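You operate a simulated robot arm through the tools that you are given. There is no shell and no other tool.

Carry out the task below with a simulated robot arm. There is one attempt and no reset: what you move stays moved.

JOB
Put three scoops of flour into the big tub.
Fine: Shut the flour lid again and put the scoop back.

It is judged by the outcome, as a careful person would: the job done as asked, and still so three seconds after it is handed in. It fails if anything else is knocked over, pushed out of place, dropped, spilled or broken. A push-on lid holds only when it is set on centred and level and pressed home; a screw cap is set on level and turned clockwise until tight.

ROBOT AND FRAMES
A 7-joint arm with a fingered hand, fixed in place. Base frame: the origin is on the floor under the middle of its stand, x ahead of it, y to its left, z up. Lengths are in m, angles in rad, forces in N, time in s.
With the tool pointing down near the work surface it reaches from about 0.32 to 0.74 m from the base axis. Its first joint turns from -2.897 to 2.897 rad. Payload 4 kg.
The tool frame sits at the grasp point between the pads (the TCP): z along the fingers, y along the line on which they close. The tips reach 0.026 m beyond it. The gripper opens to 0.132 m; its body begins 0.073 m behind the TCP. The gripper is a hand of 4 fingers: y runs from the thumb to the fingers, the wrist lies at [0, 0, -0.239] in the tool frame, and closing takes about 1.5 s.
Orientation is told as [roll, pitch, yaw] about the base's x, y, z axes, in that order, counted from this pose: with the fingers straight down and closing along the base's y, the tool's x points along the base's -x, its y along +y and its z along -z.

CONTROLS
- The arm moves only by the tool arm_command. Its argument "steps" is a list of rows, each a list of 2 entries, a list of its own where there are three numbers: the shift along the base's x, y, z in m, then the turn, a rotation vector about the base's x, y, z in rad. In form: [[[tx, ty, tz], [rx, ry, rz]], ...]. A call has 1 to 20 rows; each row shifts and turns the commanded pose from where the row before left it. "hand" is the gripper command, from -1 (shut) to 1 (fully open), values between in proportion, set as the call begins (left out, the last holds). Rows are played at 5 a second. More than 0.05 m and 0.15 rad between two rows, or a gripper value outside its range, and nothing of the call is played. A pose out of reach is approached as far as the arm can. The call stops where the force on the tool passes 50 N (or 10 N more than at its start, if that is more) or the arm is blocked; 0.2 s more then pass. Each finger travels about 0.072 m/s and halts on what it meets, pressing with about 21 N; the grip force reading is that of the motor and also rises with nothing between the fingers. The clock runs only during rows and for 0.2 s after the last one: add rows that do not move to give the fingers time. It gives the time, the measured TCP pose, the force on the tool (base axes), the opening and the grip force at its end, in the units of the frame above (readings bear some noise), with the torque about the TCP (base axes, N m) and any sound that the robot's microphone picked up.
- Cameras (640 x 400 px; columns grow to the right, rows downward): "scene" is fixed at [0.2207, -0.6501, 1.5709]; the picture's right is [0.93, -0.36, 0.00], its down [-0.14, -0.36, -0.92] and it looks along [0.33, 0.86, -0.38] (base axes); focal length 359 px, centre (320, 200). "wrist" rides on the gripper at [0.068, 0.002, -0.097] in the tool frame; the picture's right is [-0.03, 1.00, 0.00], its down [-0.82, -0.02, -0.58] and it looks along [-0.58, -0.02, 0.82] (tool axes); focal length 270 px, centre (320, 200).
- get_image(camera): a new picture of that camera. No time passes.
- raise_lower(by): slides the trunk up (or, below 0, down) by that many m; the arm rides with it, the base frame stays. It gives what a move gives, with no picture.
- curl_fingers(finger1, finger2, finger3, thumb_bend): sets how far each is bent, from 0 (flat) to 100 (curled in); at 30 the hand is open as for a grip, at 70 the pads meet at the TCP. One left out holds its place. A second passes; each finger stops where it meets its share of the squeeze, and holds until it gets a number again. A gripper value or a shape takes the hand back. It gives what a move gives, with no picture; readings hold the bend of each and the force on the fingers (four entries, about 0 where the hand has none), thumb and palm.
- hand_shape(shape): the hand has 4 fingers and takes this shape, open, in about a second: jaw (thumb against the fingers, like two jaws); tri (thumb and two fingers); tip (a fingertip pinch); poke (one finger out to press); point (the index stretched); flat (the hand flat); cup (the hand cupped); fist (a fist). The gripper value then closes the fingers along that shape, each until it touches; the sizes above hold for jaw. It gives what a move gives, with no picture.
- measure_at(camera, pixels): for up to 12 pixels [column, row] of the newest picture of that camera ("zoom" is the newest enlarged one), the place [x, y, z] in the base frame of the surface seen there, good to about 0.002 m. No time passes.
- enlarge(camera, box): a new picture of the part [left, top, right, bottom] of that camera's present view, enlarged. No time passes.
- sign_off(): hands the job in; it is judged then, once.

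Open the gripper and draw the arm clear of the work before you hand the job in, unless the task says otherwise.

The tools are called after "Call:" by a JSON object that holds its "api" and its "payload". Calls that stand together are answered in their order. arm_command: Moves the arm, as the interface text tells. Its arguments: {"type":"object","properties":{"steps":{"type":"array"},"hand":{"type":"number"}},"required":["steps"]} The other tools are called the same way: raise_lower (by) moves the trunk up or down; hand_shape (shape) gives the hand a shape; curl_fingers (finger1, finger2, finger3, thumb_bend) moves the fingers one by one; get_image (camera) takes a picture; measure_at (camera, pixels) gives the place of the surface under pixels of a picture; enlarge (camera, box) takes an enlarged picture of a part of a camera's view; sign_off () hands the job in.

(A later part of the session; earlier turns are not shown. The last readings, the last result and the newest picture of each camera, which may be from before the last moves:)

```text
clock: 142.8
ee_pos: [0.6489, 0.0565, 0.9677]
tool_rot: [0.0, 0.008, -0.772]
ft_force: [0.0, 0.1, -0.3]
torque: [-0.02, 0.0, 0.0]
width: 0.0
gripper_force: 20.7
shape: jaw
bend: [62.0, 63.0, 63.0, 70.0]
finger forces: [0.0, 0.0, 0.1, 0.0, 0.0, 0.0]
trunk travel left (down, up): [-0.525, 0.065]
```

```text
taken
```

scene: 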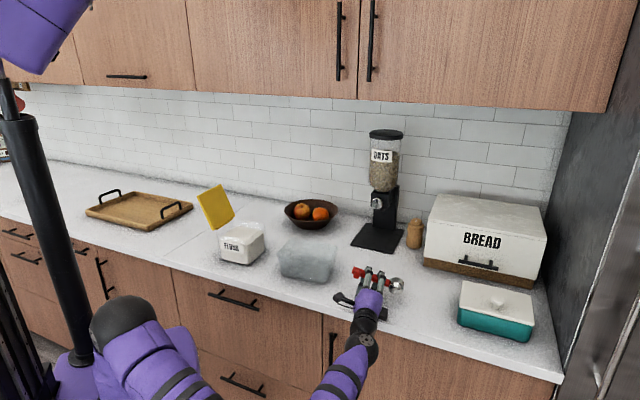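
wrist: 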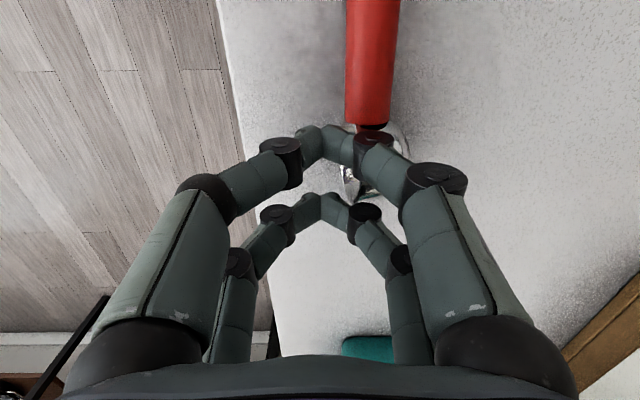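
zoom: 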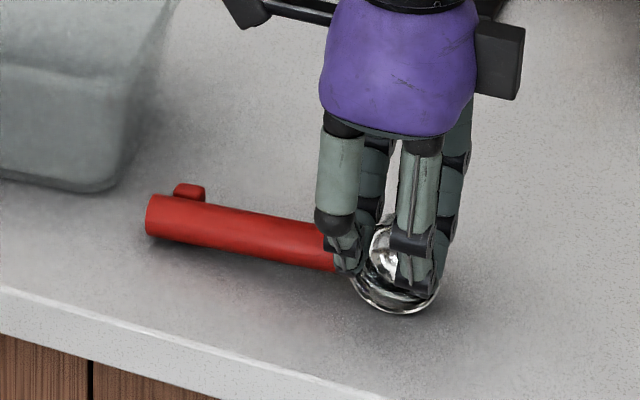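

The fingers are now at the rim and the cup seems to begin tilting. I continue pushing 20 mm more.

Call:
{"api": "arm_command", "payload": {"steps": [[[0.0028, 0.0029, 0], [0, 0, 0]], [[0.0028, 0.0029, 0], [0, 0, 0]], [[0.0028, 0.0029, 0], [0, 0, 0]], [[0, 0, 0], [0, 0, 0]]]}}

Call:
{"api": "enlarge", "payload": {"camera": "scene", "box": [325, 250, 400, 320]}}

Call:
{"api": "arm_command", "payload": {"steps": [[[0.0028, 0.0029, 0], [0, 0, 0]], [[0.0028, 0.0029, 0], [0, 0, 0]], [[0, 0, 0], [0, 0, 0]]]}}

Call:
{"api": "enlarge", "payload": {"camera": "scene", "box": [325, 250, 400, 320]}}

```text
clock: 143.8
ee_pos: [0.6564, 0.0652, 0.9687]
tool_rot: [-0.001, 0.009, -0.771]
ft_force: [-0.7, 1.2, -0.4]
torque: [0.02, -0.01, 0.01]
width: 0.0001
gripper_force: 21.1
shape: jaw
bend: [62.0, 63.0, 63.0, 70.0]
finger forces: [0.0, 0.0, 0.1, 0.0, 0.0, 0.0]
trunk travel left (down, up): [-0.525, 0.065]
```

```text
5.71 times, centred on (362, 285) of scene
```

zoom: 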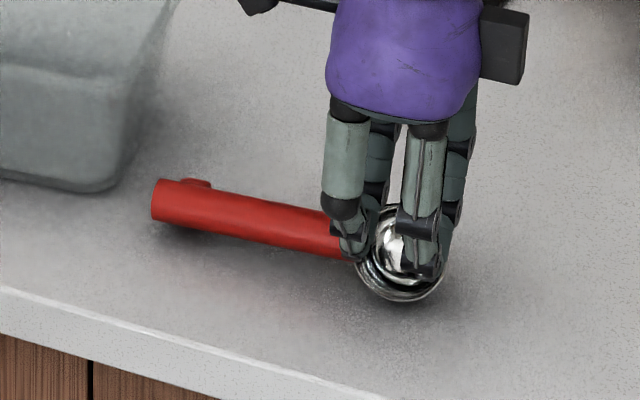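

```text
clock: 144.6
ee_pos: [0.6626, 0.0714, 0.9692]
tool_rot: [0.0, 0.008, -0.772]
ft_force: [-0.5, 0.3, 0.0]
torque: [0.0, 0.02, 0.0]
width: 0.0
gripper_force: 21.0
shape: jaw
bend: [62.0, 63.0, 63.0, 70.0]
finger forces: [0.1, 0.0, 0.0, 0.0, 0.1, 0.1]
trunk travel left (down, up): [-0.525, 0.065]
```

```text
5.71 times, centred on (362, 285) of scene
```

zoom: 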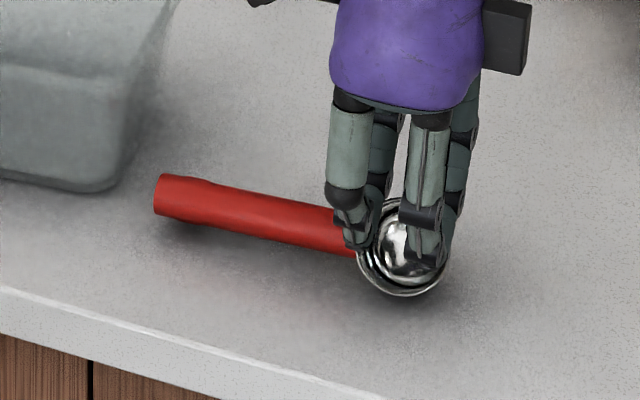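

It's working: the foot is rotating out of sight behind the handle as the cup turns upward. I continue in small steps.

Call:
{"api": "arm_command", "payload": {"steps": [[[0.0028, 0.0029, 0], [0, 0, 0]], [[0.0028, 0.0029, 0], [0, 0, 0]], [[0, 0, 0], [0, 0, 0]]]}}

Call:
{"api": "enlarge", "payload": {"camera": "scene", "box": [325, 250, 400, 320]}}

Call:
{"api": "arm_command", "payload": {"steps": [[[0.0028, 0.0029, 0], [0, 0, 0]], [[0.0028, 0.0029, 0], [0, 0, 0]], [[0, 0, 0], [0, 0, 0]]]}}

Call:
{"api": "enlarge", "payload": {"camera": "scene", "box": [325, 250, 400, 320]}}

```text
clock: 145.4
ee_pos: [0.6671, 0.0762, 0.9683]
tool_rot: [0.0, 0.009, -0.771]
ft_force: [-0.5, -0.4, -0.5]
torque: [-0.02, -0.01, 0.02]
width: 0.0
gripper_force: 20.3
shape: jaw
bend: [62.0, 63.0, 63.0, 70.0]
finger forces: [0.1, 0.0, 0.0, 0.0, 0.0, 0.0]
trunk travel left (down, up): [-0.525, 0.065]
```

```text
5.71 times, centred on (362, 285) of scene
```

zoom: 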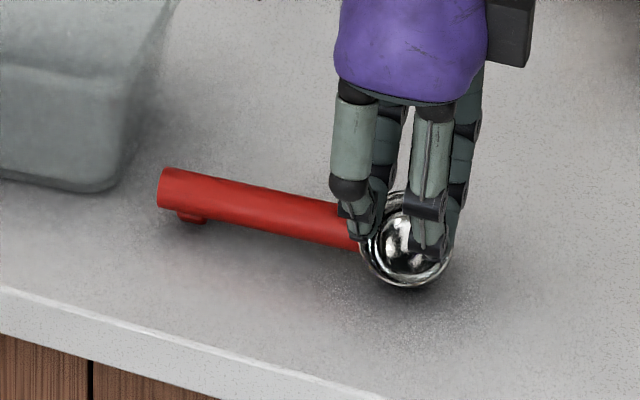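

```text
clock: 146.2
ee_pos: [0.6735, 0.0826, 0.9689]
tool_rot: [-0.001, 0.01, -0.772]
ft_force: [0.4, -0.8, -0.1]
torque: [0.01, 0.02, 0.0]
width: 0.0
gripper_force: 21.2
shape: jaw
bend: [62.0, 63.0, 63.0, 70.0]
finger forces: [0.0, 0.1, 0.0, 0.0, 0.0, 0.1]
trunk travel left (down, up): [-0.525, 0.065]
```

```text
5.71 times, centred on (362, 285) of scene
```

zoom: 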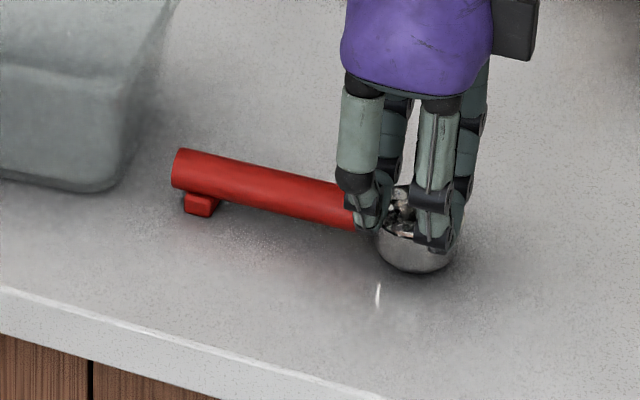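

The scoop is now upright: foot beneath the handle, cup mouth up with the fingertips inside it. I raise the hand straight up and check.

Call:
{"api": "arm_command", "payload": {"steps": [[[0, 0, 0.01], [0, 0, 0]], [[0, 0, 0.02], [0, 0, 0]], [[0, 0, 0.03], [0, 0, 0]], [[0, 0, 0.04], [0, 0, 0]], [[0, 0, 0.03], [0, 0, 0]], [[0, 0, 0], [0, 0, 0]]]}}

Call:
{"api": "enlarge", "payload": {"camera": "scene", "box": [325, 250, 400, 320]}}

Call:
{"api": "get_image", "payload": {"camera": "wrist"}}

```text
clock: 147.6
ee_pos: [0.6736, 0.0832, 1.0984]
tool_rot: [-0.001, 0.01, -0.772]
ft_force: [-0.2, -0.9, 0.3]
torque: [0.03, 0.01, -0.02]
width: 0.0001
gripper_force: 21.0
shape: jaw
bend: [62.0, 63.0, 63.0, 70.0]
finger forces: [0.0, 0.0, 0.0, 0.1, 0.0, 0.0]
trunk travel left (down, up): [-0.525, 0.065]
```

```text
5.71 times, centred on (362, 285) of scene
```

zoom: 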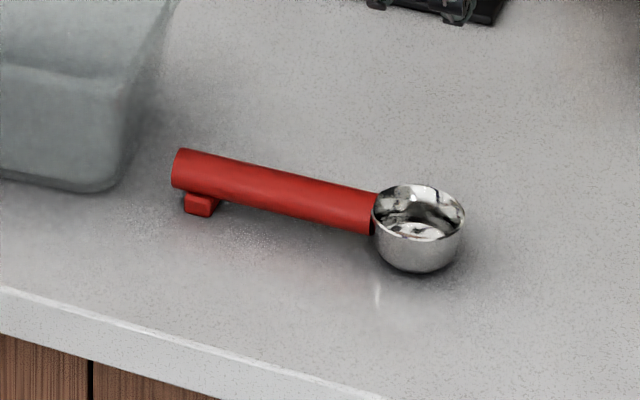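

```text
taken
```

wrist: 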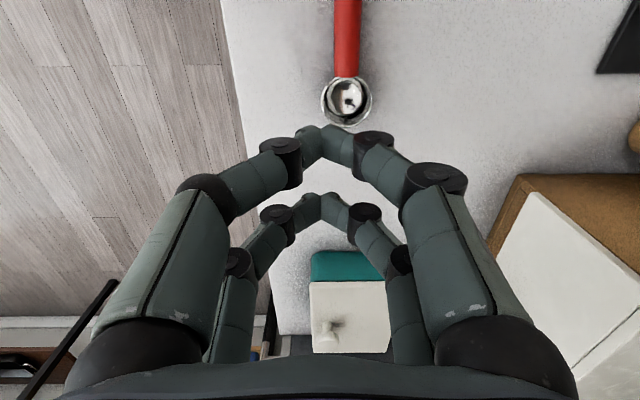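

The scoop stands properly upright again. Now I'll measure it for a careful grasp from above (keeping the fingertips clear of the counter this time).

Call:
{"api": "measure_at", "payload": {"camera": "zoom", "pixels": [[180, 155], [220, 168], [270, 180], [320, 195], [365, 205], [376, 210], [462, 215], [420, 187], [420, 238], [175, 170], [200, 205], [420, 268]]}}

```text
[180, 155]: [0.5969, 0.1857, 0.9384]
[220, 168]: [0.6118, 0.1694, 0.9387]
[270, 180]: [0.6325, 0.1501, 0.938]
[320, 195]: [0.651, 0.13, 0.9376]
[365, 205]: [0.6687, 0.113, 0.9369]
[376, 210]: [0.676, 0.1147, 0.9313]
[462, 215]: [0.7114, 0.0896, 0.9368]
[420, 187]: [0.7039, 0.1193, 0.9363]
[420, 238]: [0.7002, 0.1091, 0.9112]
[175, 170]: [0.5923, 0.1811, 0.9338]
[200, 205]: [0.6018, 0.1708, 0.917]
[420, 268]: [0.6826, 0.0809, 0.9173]
```

Handle axis runs (0.597,0.186)→(0.669,0.113), top z≈0.938, cup centre ≈(0.688,0.093). I move over the handle 55 mm from its end with fingers at 0.085.

Call:
{"api": "arm_command", "payload": {"steps": [[[-0.01, 0.016, 0], [0, 0, 0]], [[-0.015, 0.025, 0], [0, 0, 0]], [[-0.016, 0.025, -0.02], [0, 0, 0]], [[0, 0, -0.03], [0, 0, 0]], [[0, 0, -0.03], [0, 0, 0]], [[0, 0, 0], [0, 0, 0]]], "hand": 0.3}}

Call:
{"api": "get_image", "payload": {"camera": "wrist"}}

```text
clock: 149.0
ee_pos: [0.6324, 0.1493, 1.0174]
tool_rot: [0.0, 0.01, -0.771]
ft_force: [-0.5, 0.1, 0.1]
torque: [-0.03, -0.03, 0.0]
width: 0.0856
gripper_force: 0.0
shape: jaw
bend: [70.0, 70.0, 70.0, 64.0]
finger forces: [0.0, 0.0, 0.1, 0.0, 0.1, 0.0]
trunk travel left (down, up): [-0.525, 0.065]
```

```text
taken
```

wrist: 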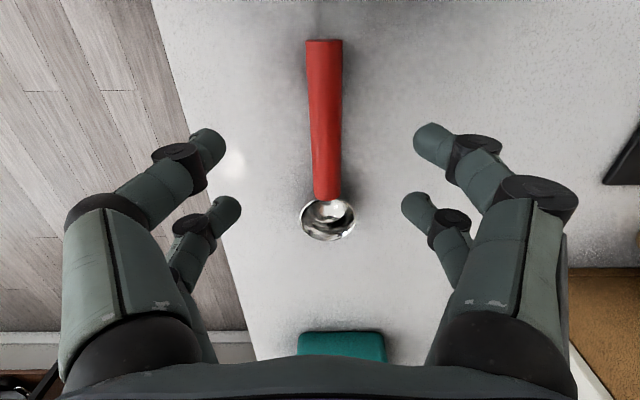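

The handle is centred within 4 mm. I correct the offset and the small tilt, and descend to z≈0.960 to re-check alignment.

Call:
{"api": "arm_command", "payload": {"steps": [[[0.005, 0.0008, -0.03], [-0.007, -0.0072, 0]], [[0, 0, -0.027], [0, 0, 0]], [[0, 0, 0], [0, 0, 0]]]}}

Call:
{"api": "get_image", "payload": {"camera": "wrist"}}

```text
clock: 149.8
ee_pos: [0.6376, 0.1505, 0.9595]
tool_rot: [-0.001, -0.002, -0.773]
ft_force: [0.5, 0.2, 0.6]
torque: [0.0, -0.03, -0.02]
width: 0.0854
gripper_force: 0.0
shape: jaw
bend: [70.0, 70.0, 70.0, 64.0]
finger forces: [0.0, 0.1, 0.0, 0.0, 0.0, 0.0]
trunk travel left (down, up): [-0.525, 0.065]
```

```text
taken
```

wrist: 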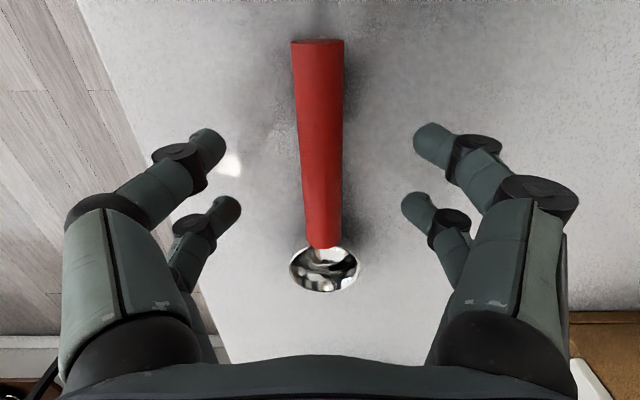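

Centred (x≈321). I lower the last 13.5 mm to z≈0.946 and close.

Call:
{"api": "arm_command", "payload": {"steps": [[[0, 0, -0.008], [0, 0, 0]], [[0, 0, -0.0055], [0, 0, 0]], [[0, 0, 0], [0, 0, 0]]]}}

Call:
{"api": "arm_command", "payload": {"steps": [[[0, 0, 0], [0, 0, 0]], [[0, 0, 0], [0, 0, 0]], [[0, 0, 0], [0, 0, 0]], [[0, 0, 0], [0, 0, 0]], [[0, 0, 0], [0, 0, 0]], [[0, 0, 0], [0, 0, 0]], [[0, 0, 0], [0, 0, 0]]], "hand": -1}}

Call:
{"api": "get_image", "payload": {"camera": "wrist"}}

Call:
{"api": "enlarge", "payload": {"camera": "scene", "box": [325, 240, 400, 310]}}

```text
clock: 150.6
ee_pos: [0.6367, 0.1496, 0.9472]
tool_rot: [0.0, -0.002, -0.77]
ft_force: [-0.5, 0.3, 0.8]
torque: [-0.02, 0.01, 0.0]
width: 0.0854
gripper_force: 0.1
shape: jaw
bend: [70.0, 70.0, 70.0, 64.0]
finger forces: [0.0, 0.0, 0.0, 0.1, 0.0, 0.0]
trunk travel left (down, up): [-0.525, 0.065]
```

```text
clock: 152.2
ee_pos: [0.6362, 0.1504, 0.9478]
tool_rot: [0.0, -0.003, -0.772]
ft_force: [-0.5, 0.6, 0.2]
torque: [0.0, 0.01, -0.02]
width: 0.0166
gripper_force: 21.2
shape: jaw
bend: [72.0, 72.0, 72.0, 70.0]
finger forces: [18.9, 18.9, 18.7, 0.1, 18.8, 0.0]
trunk travel left (down, up): [-0.525, 0.065]
```

```text
taken
```

wrist: 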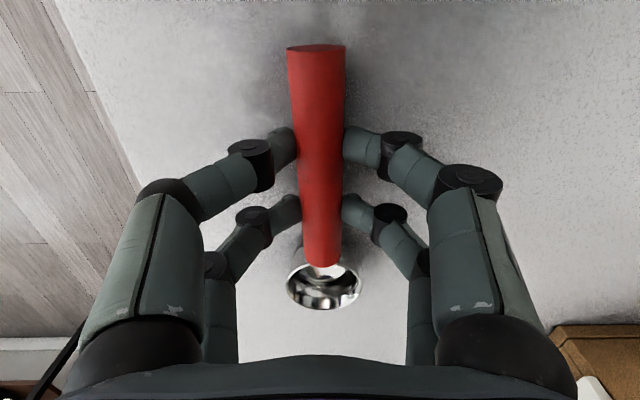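

```text
5.71 times, centred on (362, 275) of scene
```

zoom: 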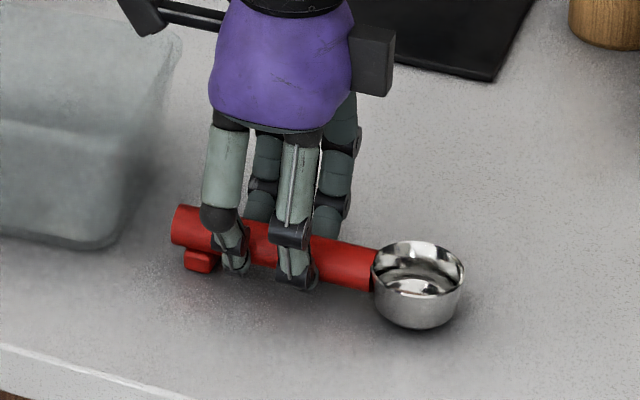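

All four fingers hold ~19 N with the cup mouth up and the hand above — the grip I need. I lift to z≈1.2, carry it over to the flour box and turn it so the cup points toward the robot (yaw −2.34).

Call:
{"api": "arm_command", "payload": {"steps": [[[0, 0, 0.02], [0, 0, 0]], [[0, 0, 0.04], [0, 0, 0]], [[0, 0, 0.045], [0, 0, 0]], [[0, 0, 0.045], [0, 0, 0]], [[-0.01, 0.01, 0.045], [0, 0, -0.1]], [[-0.02, 0.03, 0.03], [0, 0, -0.14]], [[-0.022, 0.036, 0.015], [0, 0, -0.14]], [[-0.022, 0.036, 0.01], [0, 0, -0.14]], [[-0.022, 0.036, 0], [0, 0, -0.14]], [[-0.022, 0.036, 0], [0, 0, -0.14]], [[-0.022, 0.036, 0], [0, 0, -0.14]], [[-0.022, 0.036, 0], [0, 0, -0.14]], [[-0.022, 0.036, 0], [0, 0, -0.14]], [[-0.022, 0.036, 0], [0, 0, -0.14]], [[-0.022, 0.036, 0], [0, 0, -0.14]], [[-0.012, 0.001, 0], [0, 0, -0.07]], [[0, 0, 0], [0, 0, 0]]]}}

Call:
{"api": "get_image", "payload": {"camera": "scene"}}

Call:
{"api": "get_image", "payload": {"camera": "wrist"}}

```text
clock: 155.8
ee_pos: [0.3866, 0.5035, 1.1894]
tool_rot: [0.001, -0.002, -2.341]
ft_force: [-0.2, 0.2, -0.4]
torque: [0.01, 0.0, -0.01]
width: 0.0163
gripper_force: 20.8
shape: jaw
bend: [72.0, 72.0, 72.0, 70.0]
finger forces: [19.0, 18.8, 19.1, 0.1, 18.9, 0.0]
out of reach, approached as far as the arm can: row 15
trunk travel left (down, up): [-0.525, 0.065]
```

```text
taken
```

scene: 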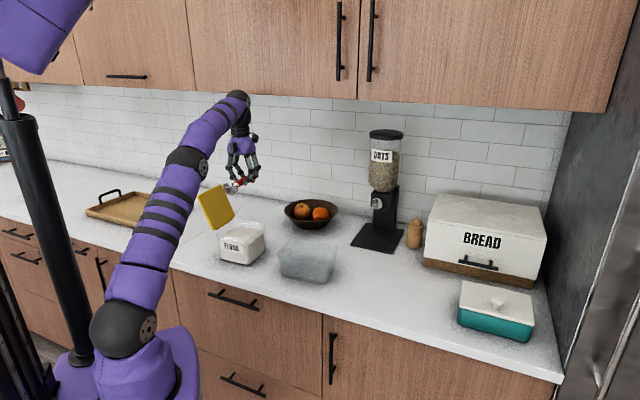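

```text
taken
```

wrist: 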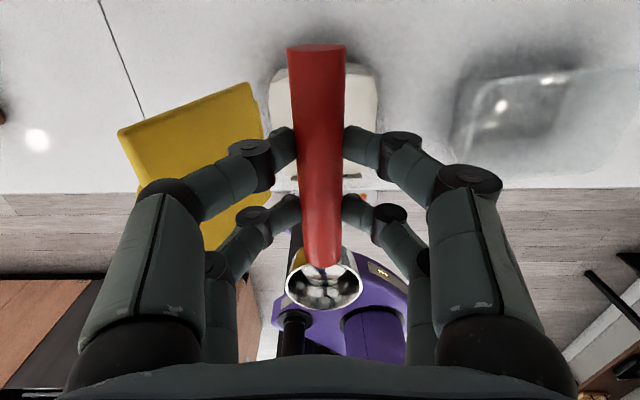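

The scoop is above the flour, upright, in a comfortable pose. I'll zoom on the open box to locate its rim and flour surface precisely.

Call:
{"api": "enlarge", "payload": {"camera": "scene", "box": [205, 205, 280, 270]}}

```text
6.15 times, centred on (242, 238) of scene
```

zoom: 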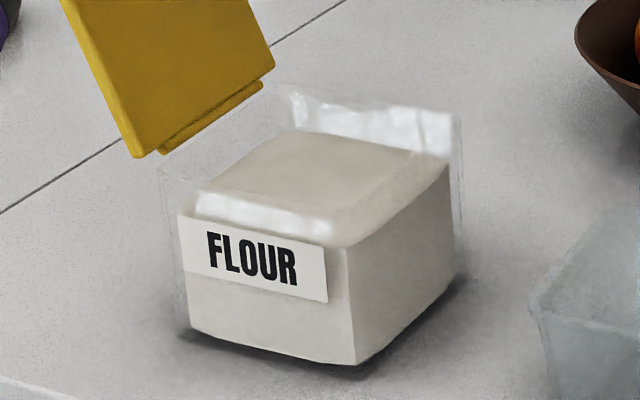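

The flour top surface is visible as a quadrilateral with glass walls above it. I measure its corners and the glass rim.

Call:
{"api": "measure_at", "payload": {"camera": "zoom", "pixels": [[208, 190], [292, 140], [440, 160], [340, 238], [300, 185], [350, 180], [165, 175], [455, 115], [345, 205], [355, 355], [190, 325], [452, 280]]}}

```text
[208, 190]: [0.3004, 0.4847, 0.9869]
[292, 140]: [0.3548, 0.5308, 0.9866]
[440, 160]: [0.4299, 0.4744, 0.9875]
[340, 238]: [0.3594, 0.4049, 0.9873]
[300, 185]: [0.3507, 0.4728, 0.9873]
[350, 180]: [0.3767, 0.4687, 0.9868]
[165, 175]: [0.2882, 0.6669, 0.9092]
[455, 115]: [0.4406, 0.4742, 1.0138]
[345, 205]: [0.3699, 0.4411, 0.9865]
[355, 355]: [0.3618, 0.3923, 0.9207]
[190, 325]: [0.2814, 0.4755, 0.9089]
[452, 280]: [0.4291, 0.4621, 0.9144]
```

Flour surface is at z≈0.987, box centre ≈(0.357,0.467), rim ≈1.014. I now tip the scoop cup-down by 60° above the box (hand leaning toward the robot).

Call:
{"api": "arm_command", "payload": {"steps": [[[0.0002, -0.0016, 0], [0.1077, -0.1044, 0]], [[0.0002, -0.0016, 0], [0.1077, -0.1044, 0]], [[0.0002, -0.0016, 0], [0.1077, -0.1044, 0]], [[0.0002, -0.0017, 0], [0.1077, -0.1044, 0]], [[0.0002, -0.0017, 0], [0.1077, -0.1044, 0]], [[0.0002, -0.0017, 0], [0.1077, -0.1044, 0]], [[0.0002, -0.0016, 0], [0.1077, -0.1044, 0]], [[0, 0, 0], [0, 0, 0]]]}}

Call:
{"api": "get_image", "payload": {"camera": "scene"}}

Call:
{"api": "enlarge", "payload": {"camera": "scene", "box": [190, 140, 300, 270]}}

Call:
{"api": "get_image", "payload": {"camera": "wrist"}}

```text
clock: 157.6
ee_pos: [0.3885, 0.4914, 1.1872]
tool_rot: [-0.001, 1.021, -2.346]
ft_force: [-0.1, -0.3, -0.6]
torque: [0.02, 0.0, 0.04]
width: 0.016
gripper_force: 21.4
shape: jaw
bend: [72.0, 72.0, 72.0, 70.0]
finger forces: [18.9, 18.9, 18.9, 0.0, 18.8, 0.0]
out of reach, approached as far as the arm can: row 7
trunk travel left (down, up): [-0.525, 0.065]
```

```text
taken
```

scene: 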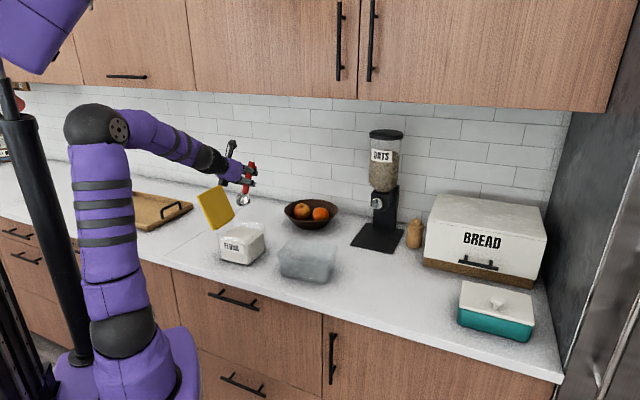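

```text
3.08 times, centred on (245, 205) of scene
```

zoom: 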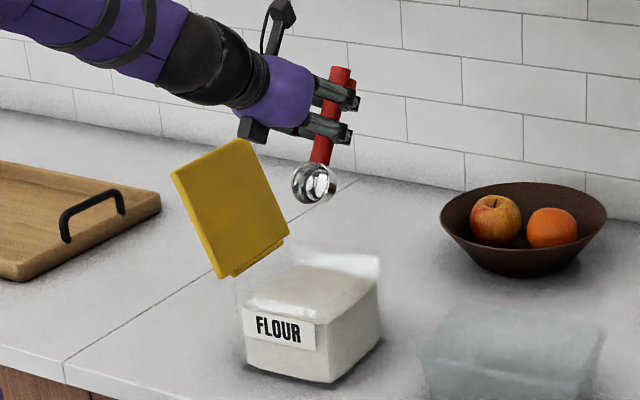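

```text
taken
```

wrist: 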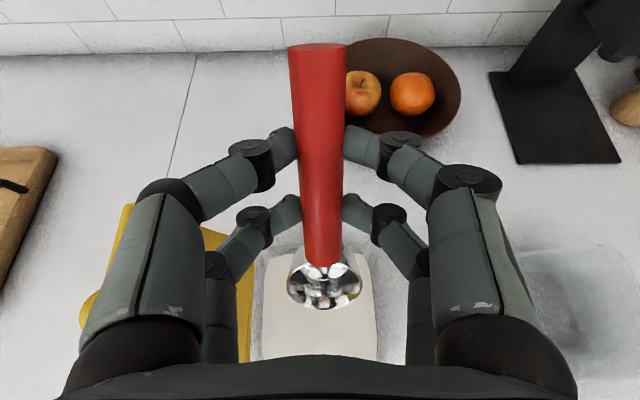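

The scoop is tipped 58° over the box; the hand stays clear of the lid by the numbers. I lower toward the flour, first to a point with the cup just above the rim level, and check clearances.

Call:
{"api": "arm_command", "payload": {"steps": [[[-0.004, -0.004, -0.03], [0, 0, 0]], [[-0.0037, -0.004, -0.038], [0, 0, 0]], [[0, 0, -0.02], [0, 0, 0]], [[0, 0, 0], [0, 0, 0]]]}}

Call:
{"api": "enlarge", "payload": {"camera": "scene", "box": [190, 150, 300, 275]}}

Call:
{"api": "get_image", "payload": {"camera": "wrist"}}

```text
clock: 158.8
ee_pos: [0.3853, 0.4791, 1.1308]
tool_rot: [-0.212, 1.075, -2.53]
ft_force: [0.3, 0.7, 0.3]
torque: [0.0, -0.01, 0.0]
width: 0.0163
gripper_force: 21.4
shape: jaw
bend: [72.0, 72.0, 72.0, 70.0]
finger forces: [19.6, 19.6, 19.6, 0.0, 19.5, 0.0]
trunk travel left (down, up): [-0.525, 0.065]
stopped in row 4: the arm was blocked; the commanded pose is now the measured one
```

```text
3.20 times, centred on (245, 212) of scene
```

zoom: 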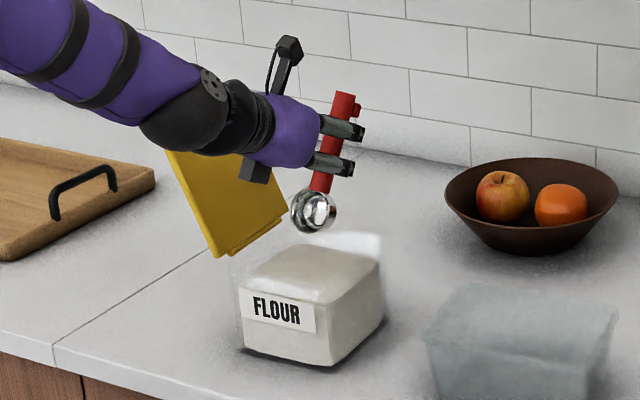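

```text
taken
```

wrist: 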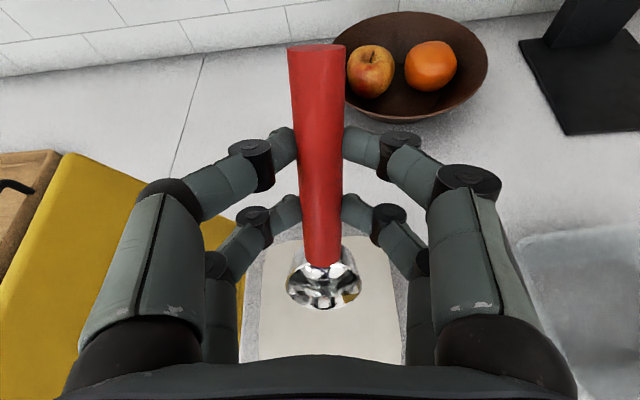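

The arm was blocked near z=1.13 with the orientation drifting, though the lid hasn't moved in the image. I'll look at the whole scene to see what limits it.

Call:
{"api": "get_image", "payload": {"camera": "scene"}}

Call:
{"api": "enlarge", "payload": {"camera": "scene", "box": [130, 130, 270, 250]}}

```text
taken
```

scene: 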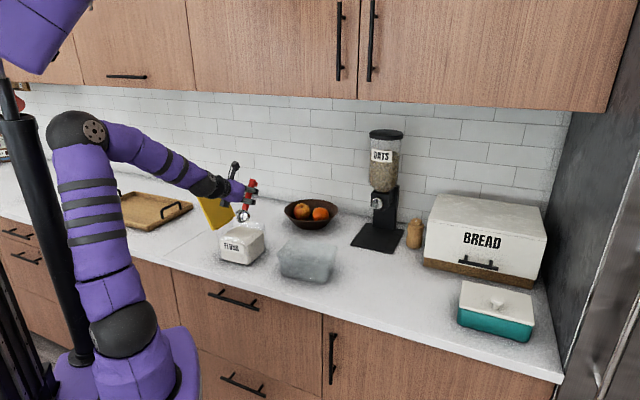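

```text
3.33 times, centred on (200, 190) of scene
```

zoom: 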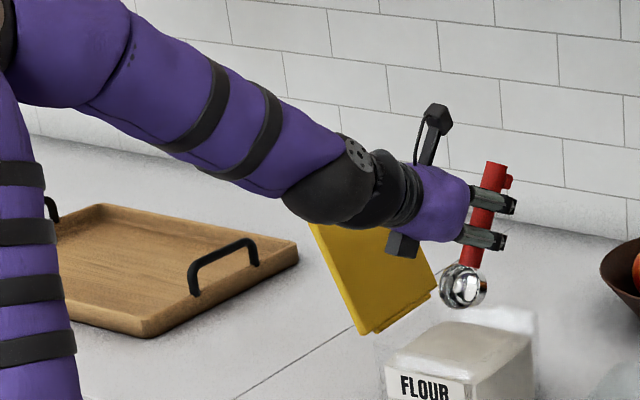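

The limit looks like a wrist joint at this yaw. I raise, and change to a cup direction of −109° (yaw −1.9) with 50° of tip, which should leave more joint margin.

Call:
{"api": "arm_command", "payload": {"steps": [[[0, 0, 0.03], [0, 0, 0]], [[0, 0, 0.02], [-0.0592, 0.0068, 0.1129]], [[0, 0, 0], [-0.0592, 0.0068, 0.1129]], [[0, 0, 0], [-0.0592, 0.0068, 0.1129]], [[0, 0, 0], [-0.0592, 0.0068, 0.1129]], [[0, 0, 0], [0, 0, 0]]]}}

Call:
{"api": "get_image", "payload": {"camera": "scene"}}

Call:
{"api": "get_image", "payload": {"camera": "wrist"}}

```text
clock: 160.2
ee_pos: [0.3871, 0.4841, 1.1483]
tool_rot: [-0.029, 0.894, -2.068]
ft_force: [0.6, -0.9, -0.8]
torque: [0.02, 0.07, 0.12]
width: 0.0163
gripper_force: 21.3
shape: jaw
bend: [72.0, 72.0, 72.0, 70.0]
finger forces: [20.1, 19.9, 20.7, 0.0, 19.3, 0.1]
out of reach, approached as far as the arm can: row 2, 3, 4
trunk travel left (down, up): [-0.525, 0.065]
```

```text
taken
```

scene: 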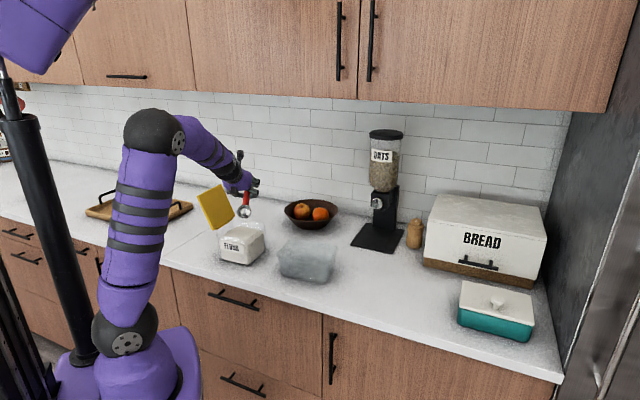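

```text
taken
```

wrist: 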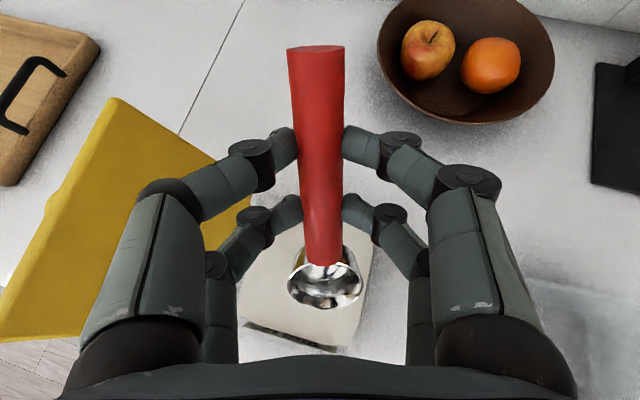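

The arm swung its elbow to a better posture. I let it settle and re-read the pose.

Call:
{"api": "arm_command", "payload": {"steps": [[[0, 0, 0.01], [0, 0, 0]], [[0, 0, 0.01], [0, 0, 0]], [[0, 0, 0], [0, 0, 0]]]}}

```text
clock: 161.0
ee_pos: [0.3837, 0.4858, 1.1679]
tool_rot: [-0.024, 0.895, -2.066]
ft_force: [0.3, 1.4, -0.2]
torque: [-0.01, -0.02, 0.01]
width: 0.0162
gripper_force: 21.6
shape: jaw
bend: [72.0, 72.0, 72.0, 70.0]
finger forces: [20.0, 19.9, 20.8, 0.0, 19.0, 0.0]
trunk travel left (down, up): [-0.525, 0.065]
```

Pose is now 51° tip with the cup pointing toward 242° and no longer blocked. I align over the box centre line and descend to just above the rim level.

Call:
{"api": "arm_command", "payload": {"steps": [[[-0.0054, -0.0007, 0], [-0.0071, -0.0132, -0.0187]], [[-0.0053, -0.0007, -0.02], [0, 0, 0]], [[0, 0, -0.02], [0, 0, 0]], [[0, 0, -0.02], [0, 0, 0]], [[0, 0, 0], [0, 0, 0]]]}}

Call:
{"api": "enlarge", "payload": {"camera": "scene", "box": [190, 150, 300, 275]}}

Call:
{"api": "get_image", "payload": {"camera": "wrist"}}

```text
clock: 162.2
ee_pos: [0.3718, 0.485, 1.1068]
tool_rot: [0.0, 0.896, -2.065]
ft_force: [0.3, 0.1, -0.5]
torque: [-0.03, -0.01, 0.01]
width: 0.0162
gripper_force: 21.1
shape: jaw
bend: [72.0, 72.0, 72.0, 70.0]
finger forces: [20.0, 19.8, 20.8, 0.0, 19.0, 0.0]
trunk travel left (down, up): [-0.525, 0.065]
```

```text
3.20 times, centred on (245, 212) of scene
```

zoom: 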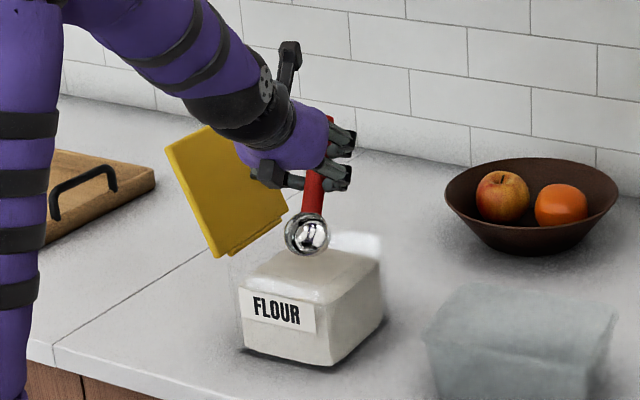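

```text
taken
```

wrist: 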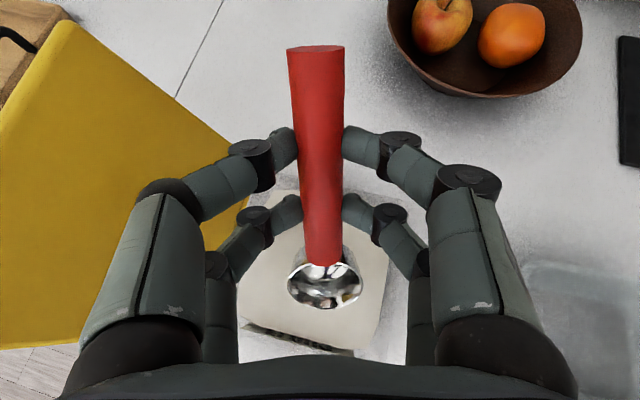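

Tracking is good and clearances look fine. I plunge the cup into the flour down to TCP z≈1.037.

Call:
{"api": "arm_command", "payload": {"steps": [[[0.0006, 0, -0.02], [0, 0, 0]], [[0.0006, 0, -0.02], [0, 0, 0]], [[0, 0, -0.015], [0, 0, 0]], [[0, 0, -0.015], [0, 0, 0]], [[0, 0, 0], [0, 0, 0]]]}}

Call:
{"api": "enlarge", "payload": {"camera": "scene", "box": [200, 170, 290, 275]}}

Call:
{"api": "get_image", "payload": {"camera": "wrist"}}

```text
clock: 163.4
ee_pos: [0.3737, 0.4846, 1.0373]
tool_rot: [0.0, 0.894, -2.064]
ft_force: [1.0, -0.3, -0.2]
torque: [-0.01, 0.0, 0.01]
width: 0.0163
gripper_force: 21.0
shape: jaw
bend: [72.0, 72.0, 72.0, 70.0]
finger forces: [20.0, 19.9, 20.8, 0.0, 19.1, 0.1]
trunk travel left (down, up): [-0.525, 0.065]
```

```text
3.81 times, centred on (245, 222) of scene
```

zoom: 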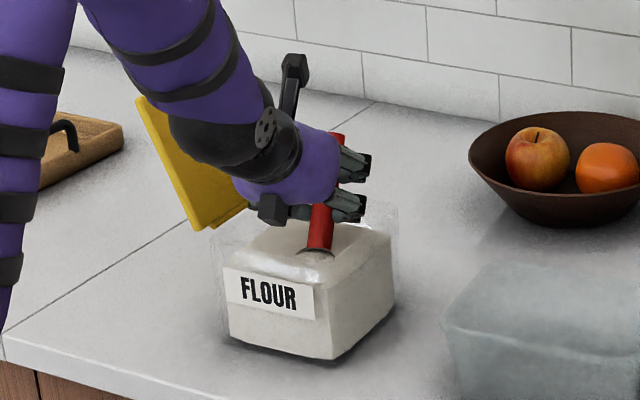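

```text
taken
```

wrist: 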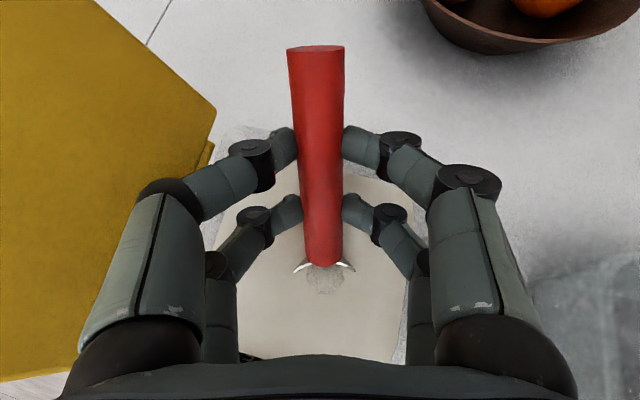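

The cup is buried and flour shows inside it, with almost no resistance. I sweep it forward and level it as it rises out, keeping the handle just above the far rim.

Call:
{"api": "arm_command", "payload": {"steps": [[[-0.0017, -0.0032, -0.0031], [-0.0614, 0.0332, 0]], [[0, 0, 0], [0, 0, 0]], [[0.002, 0.0037, 0.0036], [-0.0614, 0.0332, 0]], [[0.0019, 0.0034, 0.0042], [-0.0614, 0.0332, 0]], [[0.0017, 0.0032, 0.0031], [-0.0614, 0.0332, 0]], [[0, 0, 0], [0, 0, 0]]]}}

Call:
{"api": "enlarge", "payload": {"camera": "scene", "box": [200, 170, 290, 275]}}

Call:
{"api": "get_image", "payload": {"camera": "wrist"}}

```text
clock: 164.8
ee_pos: [0.3768, 0.4902, 1.0471]
tool_rot: [-0.002, 0.614, -2.066]
ft_force: [0.0, -1.1, -0.7]
torque: [-0.03, 0.03, 0.01]
width: 0.0163
gripper_force: 21.0
shape: jaw
bend: [72.0, 72.0, 72.0, 70.0]
finger forces: [20.0, 19.8, 20.7, 0.0, 19.1, 0.0]
trunk travel left (down, up): [-0.525, 0.065]
```

```text
3.81 times, centred on (245, 222) of scene
```

zoom: 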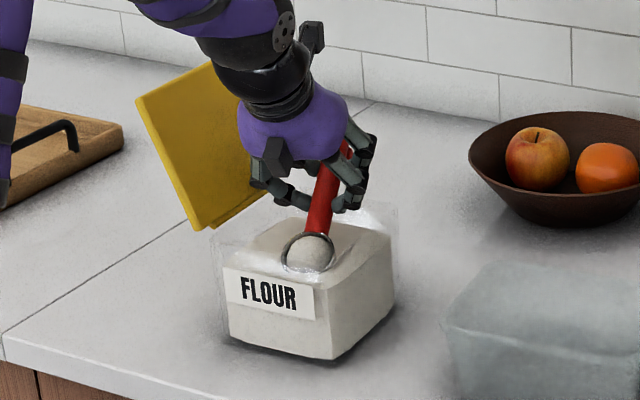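

```text
taken
```

wrist: 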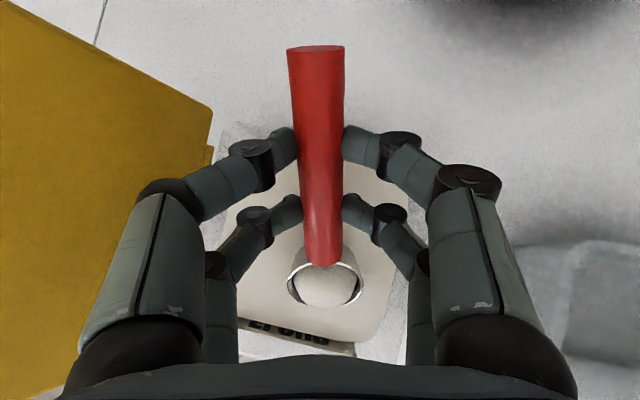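

The cup now carries a heaped mound of flour. I keep levelling and rise clear of the box.

Call:
{"api": "arm_command", "payload": {"steps": [[[0.0029, 0.0053, 0.0036], [-0.0921, 0.0498, 0]], [[0.0028, 0.0051, 0.003], [-0.1075, 0.0582, 0]], [[0.003, 0.0055, 0.0041], [-0.1228, 0.0664, 0]], [[0.0012, 0.0023, 0.0042], [-0.0691, 0.0374, 0]], [[0.0012, 0.0022, 0.0041], [-0.0691, 0.0374, 0]], [[0.0005, 0.0009, 0.0113], [-0.0768, 0.0416, 0]], [[0, 0, 0.02], [0, 0, 0]], [[0, 0, 0.03], [0, 0, 0]], [[0, 0, 0.03], [0, 0, 0]], [[0, 0, 0], [0, 0, 0]]]}}

Call:
{"api": "enlarge", "payload": {"camera": "scene", "box": [200, 150, 290, 275]}}

Call:
{"api": "get_image", "payload": {"camera": "wrist"}}

```text
clock: 167.0
ee_pos: [0.388, 0.5118, 1.1566]
tool_rot: [-0.003, 0.003, -2.065]
ft_force: [0.8, 0.3, -0.4]
torque: [0.0, 0.0, -0.04]
width: 0.0164
gripper_force: 20.9
shape: jaw
bend: [72.0, 72.0, 72.0, 70.0]
finger forces: [19.8, 19.7, 20.7, 0.1, 19.1, 0.1]
trunk travel left (down, up): [-0.525, 0.065]
```

```text
3.20 times, centred on (245, 212) of scene
```

zoom: 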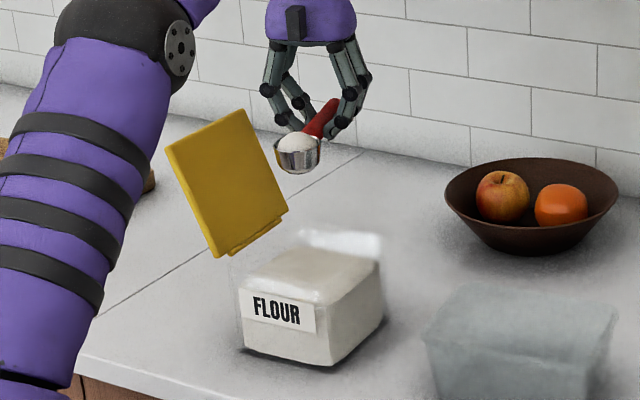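

```text
taken
```

wrist: 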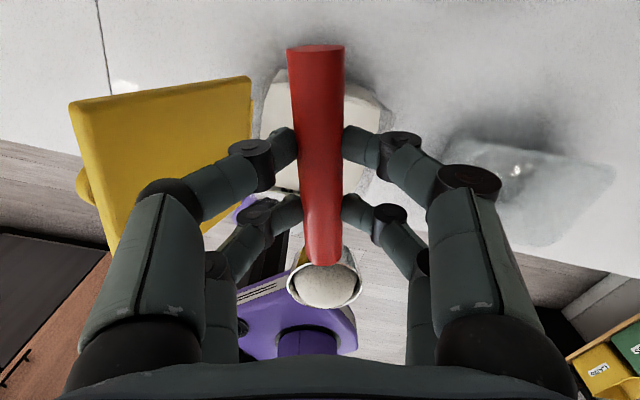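

A full heaped scoop with nothing spilled. I carry it level and smoothly toward the tub, with the cup heading for the tub's centre.

Call:
{"api": "arm_command", "payload": {"steps": [[[0.008, -0.007, 0], [0, 0, 0]], [[0.015, -0.013, 0], [0, 0, 0]], [[0.02, -0.017, 0], [0, 0, 0]], [[0.02, -0.017, 0], [0, 0, 0]], [[0.02, -0.017, 0], [0, 0, 0]], [[0.02, -0.017, 0], [0, 0, 0]], [[0.02, -0.017, 0], [0, 0, 0]], [[0.02, -0.017, 0], [0, 0, 0]], [[0.02, -0.017, 0], [0, 0, 0]], [[0.015, -0.013, 0], [0, 0, 0]], [[0.0086, -0.006, 0], [0, 0, 0]], [[0, 0, 0], [0, 0, 0]]]}}

Call:
{"api": "get_image", "payload": {"camera": "wrist"}}

Call:
{"api": "enlarge", "payload": {"camera": "scene", "box": [240, 170, 370, 300]}}

```text
clock: 169.6
ee_pos: [0.5758, 0.3536, 1.1549]
tool_rot: [-0.002, 0.006, -2.064]
ft_force: [0.3, 0.3, -1.1]
torque: [-0.01, -0.01, 0.01]
width: 0.0162
gripper_force: 20.8
shape: jaw
bend: [72.0, 72.0, 72.0, 70.0]
finger forces: [19.8, 19.7, 20.6, 0.0, 19.1, 0.0]
trunk travel left (down, up): [-0.525, 0.065]
```

```text
taken
```

wrist: 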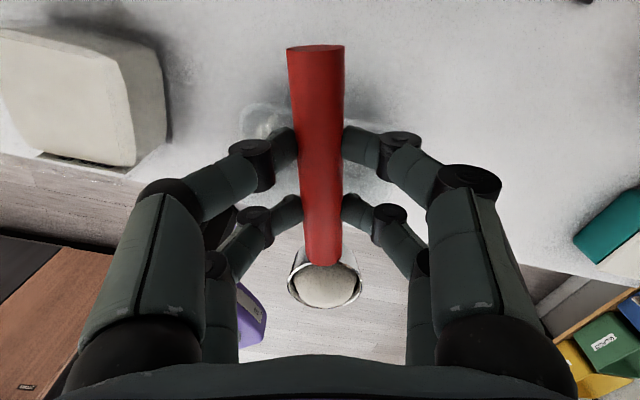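

```text
3.08 times, centred on (305, 235) of scene
```

zoom: 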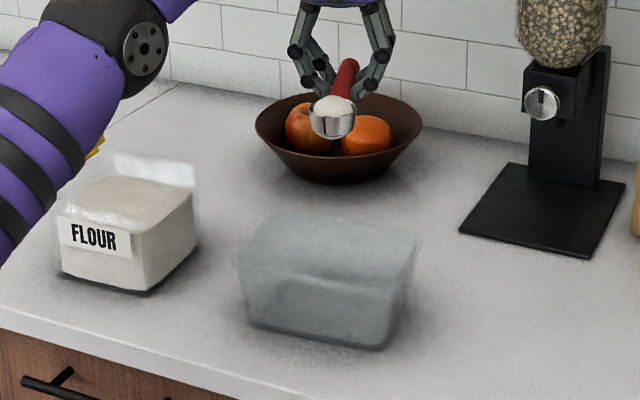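

The load is intact. The tub is in clear view now; I measure its rim again to set the pour point.

Call:
{"api": "measure_at", "payload": {"camera": "zoom", "pixels": [[236, 266], [262, 213], [419, 236], [385, 288], [300, 278], [340, 222], [405, 265], [248, 240], [320, 320], [318, 300], [330, 260], [350, 290]]}}

```text
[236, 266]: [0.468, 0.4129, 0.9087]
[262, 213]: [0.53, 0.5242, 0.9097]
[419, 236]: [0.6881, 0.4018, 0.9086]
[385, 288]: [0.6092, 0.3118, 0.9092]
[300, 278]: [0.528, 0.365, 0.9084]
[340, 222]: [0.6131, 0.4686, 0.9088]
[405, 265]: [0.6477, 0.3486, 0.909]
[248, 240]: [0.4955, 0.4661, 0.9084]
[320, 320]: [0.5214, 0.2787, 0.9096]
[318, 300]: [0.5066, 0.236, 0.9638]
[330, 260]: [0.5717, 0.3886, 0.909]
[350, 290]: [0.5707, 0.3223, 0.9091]
```

The tub's rim centre works out at about (0.536,0.292). I lower the level scoop until its cup is about 1 cm above the rim plane over the centre.

Call:
{"api": "arm_command", "payload": {"steps": [[[0, 0.004, -0.015], [0, 0, 0]], [[-0.001, 0.004, -0.03], [0, 0, 0]], [[0, 0, -0.03], [0, 0, 0]], [[0, 0, -0.03], [0, 0, 0]], [[0, 0, -0.015], [0, 0, 0]], [[0, 0, 0], [0, 0, 0]]]}}

Call:
{"api": "enlarge", "payload": {"camera": "scene", "box": [240, 180, 370, 300]}}

Call:
{"api": "get_image", "payload": {"camera": "wrist"}}

```text
clock: 171.0
ee_pos: [0.5748, 0.362, 1.0372]
tool_rot: [-0.002, 0.005, -2.066]
ft_force: [0.2, -0.4, -1.5]
torque: [0.02, 0.01, -0.01]
width: 0.0161
gripper_force: 21.0
shape: jaw
bend: [72.0, 72.0, 72.0, 70.0]
finger forces: [19.9, 19.8, 20.6, 0.0, 19.1, 0.0]
trunk travel left (down, up): [-0.525, 0.065]
```

```text
3.33 times, centred on (305, 240) of scene
```

zoom: 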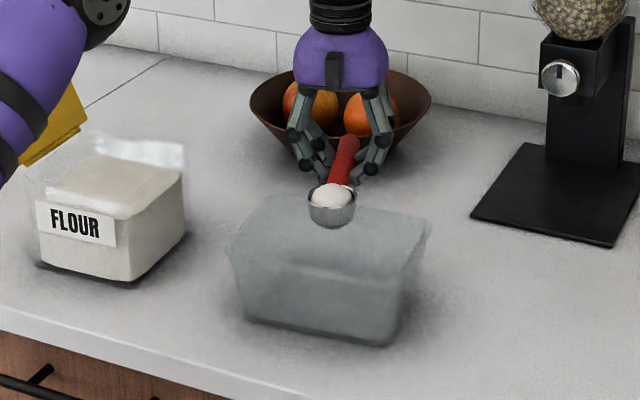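

```text
taken
```

wrist: 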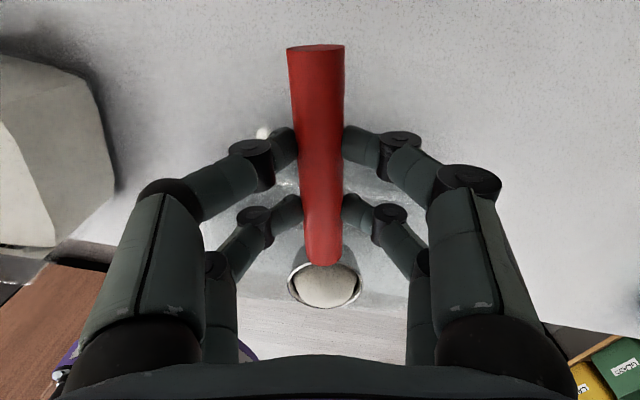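

The cup is centred over the tub. I begin tipping the scoop forward, keeping its rim centre fixed over the tub: first to 40°.

Call:
{"api": "arm_command", "payload": {"steps": [[[-0.0009, -0.0016, 0.0106], [0.1229, -0.0662, 0]], [[-0.0015, -0.0028, 0.0103], [0.1229, -0.0662, 0]], [[-0.0022, -0.0041, 0.0097], [0.1229, -0.0662, 0]], [[-0.0028, -0.0052, 0.009], [0.1229, -0.0662, 0]], [[-0.0034, -0.0063, 0.008], [0.1229, -0.0662, 0]], [[0, 0, 0], [0, 0, 0]]]}}

Call:
{"api": "enlarge", "payload": {"camera": "scene", "box": [240, 180, 370, 300]}}

```text
clock: 172.4
ee_pos: [0.5639, 0.3417, 1.0853]
tool_rot: [-0.001, 0.704, -2.065]
ft_force: [0.5, -0.1, -0.9]
torque: [0.01, 0.03, -0.02]
width: 0.0161
gripper_force: 21.0
shape: jaw
bend: [72.0, 72.0, 72.0, 70.0]
finger forces: [19.8, 19.8, 20.5, 0.0, 18.9, 0.0]
trunk travel left (down, up): [-0.525, 0.065]
```

```text
3.33 times, centred on (305, 240) of scene
```

zoom: 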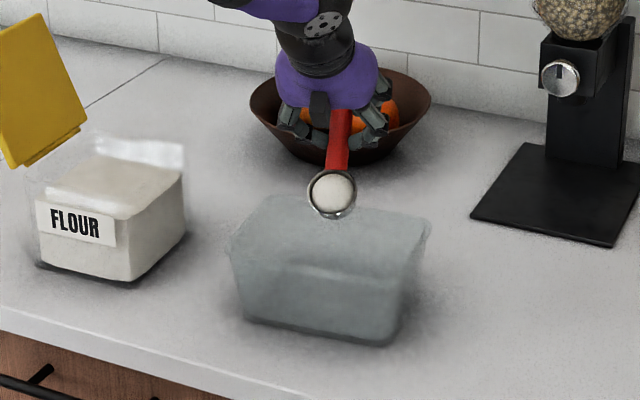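

The flour holds at 40°. I continue tipping to 72°.

Call:
{"api": "arm_command", "payload": {"steps": [[[-0.0039, -0.0072, 0.007], [0.1229, -0.0662, 0]], [[-0.0043, -0.008, 0.0058], [0.1229, -0.0662, 0]], [[-0.0046, -0.0086, 0.0044], [0.1229, -0.0662, 0]], [[-0.0049, -0.0091, 0.0031], [0.1229, -0.0662, 0]], [[0, 0, 0], [0, 0, 0]]]}}

Call:
{"api": "enlarge", "payload": {"camera": "scene", "box": [240, 180, 370, 300]}}

```text
clock: 173.6
ee_pos: [0.5459, 0.308, 1.1038]
tool_rot: [-0.004, 1.26, -2.067]
ft_force: [0.1, -0.3, 0.8]
torque: [-0.02, 0.0, -0.03]
width: 0.016
gripper_force: 20.7
shape: jaw
bend: [72.0, 72.0, 72.0, 70.0]
finger forces: [19.6, 19.6, 20.3, 0.0, 18.9, 0.0]
trunk travel left (down, up): [-0.525, 0.065]
```

```text
3.33 times, centred on (305, 240) of scene
```

zoom: 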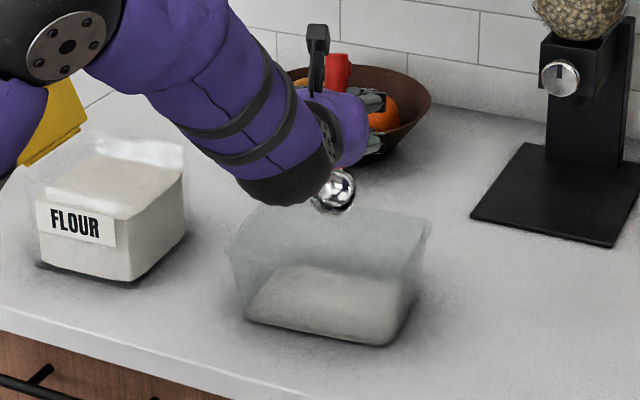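

The flour dropped into the tub — a layer shows on its floor and the cup looks empty. I zoom on the cup to confirm nothing is left.

Call:
{"api": "enlarge", "payload": {"camera": "scene", "box": [285, 215, 335, 260]}}

Call:
{"api": "get_image", "payload": {"camera": "wrist"}}

```text
8.89 times, centred on (310, 238) of scene
```

zoom: 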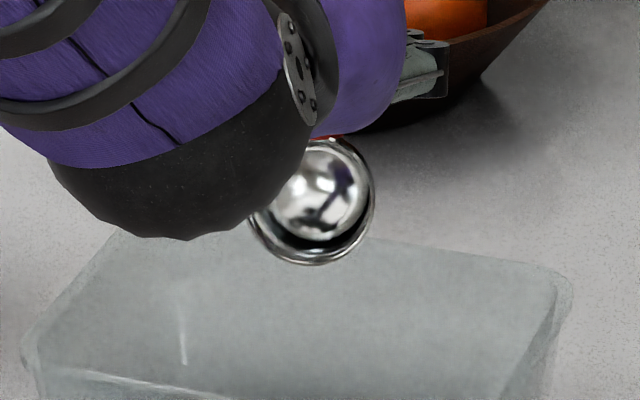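

```text
taken
```

wrist: 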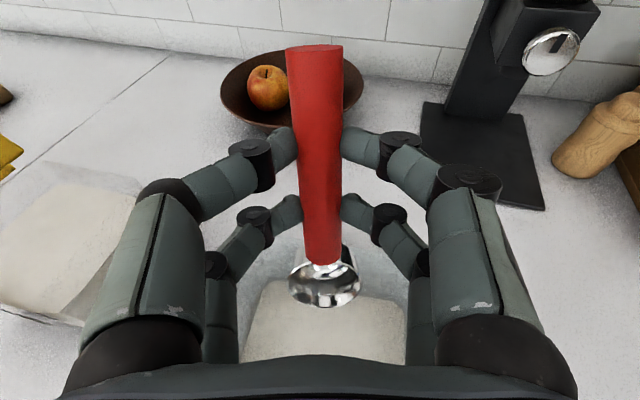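

The cup is empty: scoop one is in the tub. I raise, set the tip to 51° and return over the flour box for the second scoop.

Call:
{"api": "arm_command", "payload": {"steps": [[[0.004, 0.008, 0.03], [-0.1075, 0.058, 0]], [[0.002, 0.004, 0.03], [-0.1075, 0.058, 0]], [[0, 0, 0.03], [-0.107, 0.0577, 0]], [[-0.012, 0.012, 0.01], [0, 0, 0]], [[-0.025, 0.022, 0], [0, 0, 0]], [[-0.026, 0.024, 0], [0, 0, 0]], [[-0.026, 0.024, 0], [0, 0, 0]], [[-0.026, 0.024, 0], [0, 0, 0]], [[-0.026, 0.024, 0], [0, 0, 0]], [[-0.026, 0.024, 0], [0, 0, 0]], [[-0.012, 0.011, 0], [0, 0, 0]], [[0, 0, 0], [0, 0, 0]]]}}

Call:
{"api": "get_image", "payload": {"camera": "scene"}}

```text
clock: 176.2
ee_pos: [0.3719, 0.4873, 1.2042]
tool_rot: [0.0, 0.896, -2.066]
ft_force: [-0.8, 0.1, -1.1]
torque: [-0.01, 0.0, 0.04]
width: 0.0158
gripper_force: 21.3
shape: jaw
bend: [72.0, 72.0, 72.0, 70.0]
finger forces: [18.7, 18.7, 19.1, 0.1, 18.4, 0.1]
trunk travel left (down, up): [-0.525, 0.065]
```

```text
taken
```

scene: 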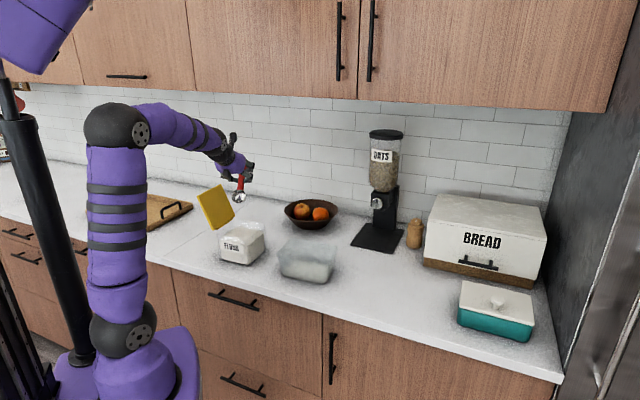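

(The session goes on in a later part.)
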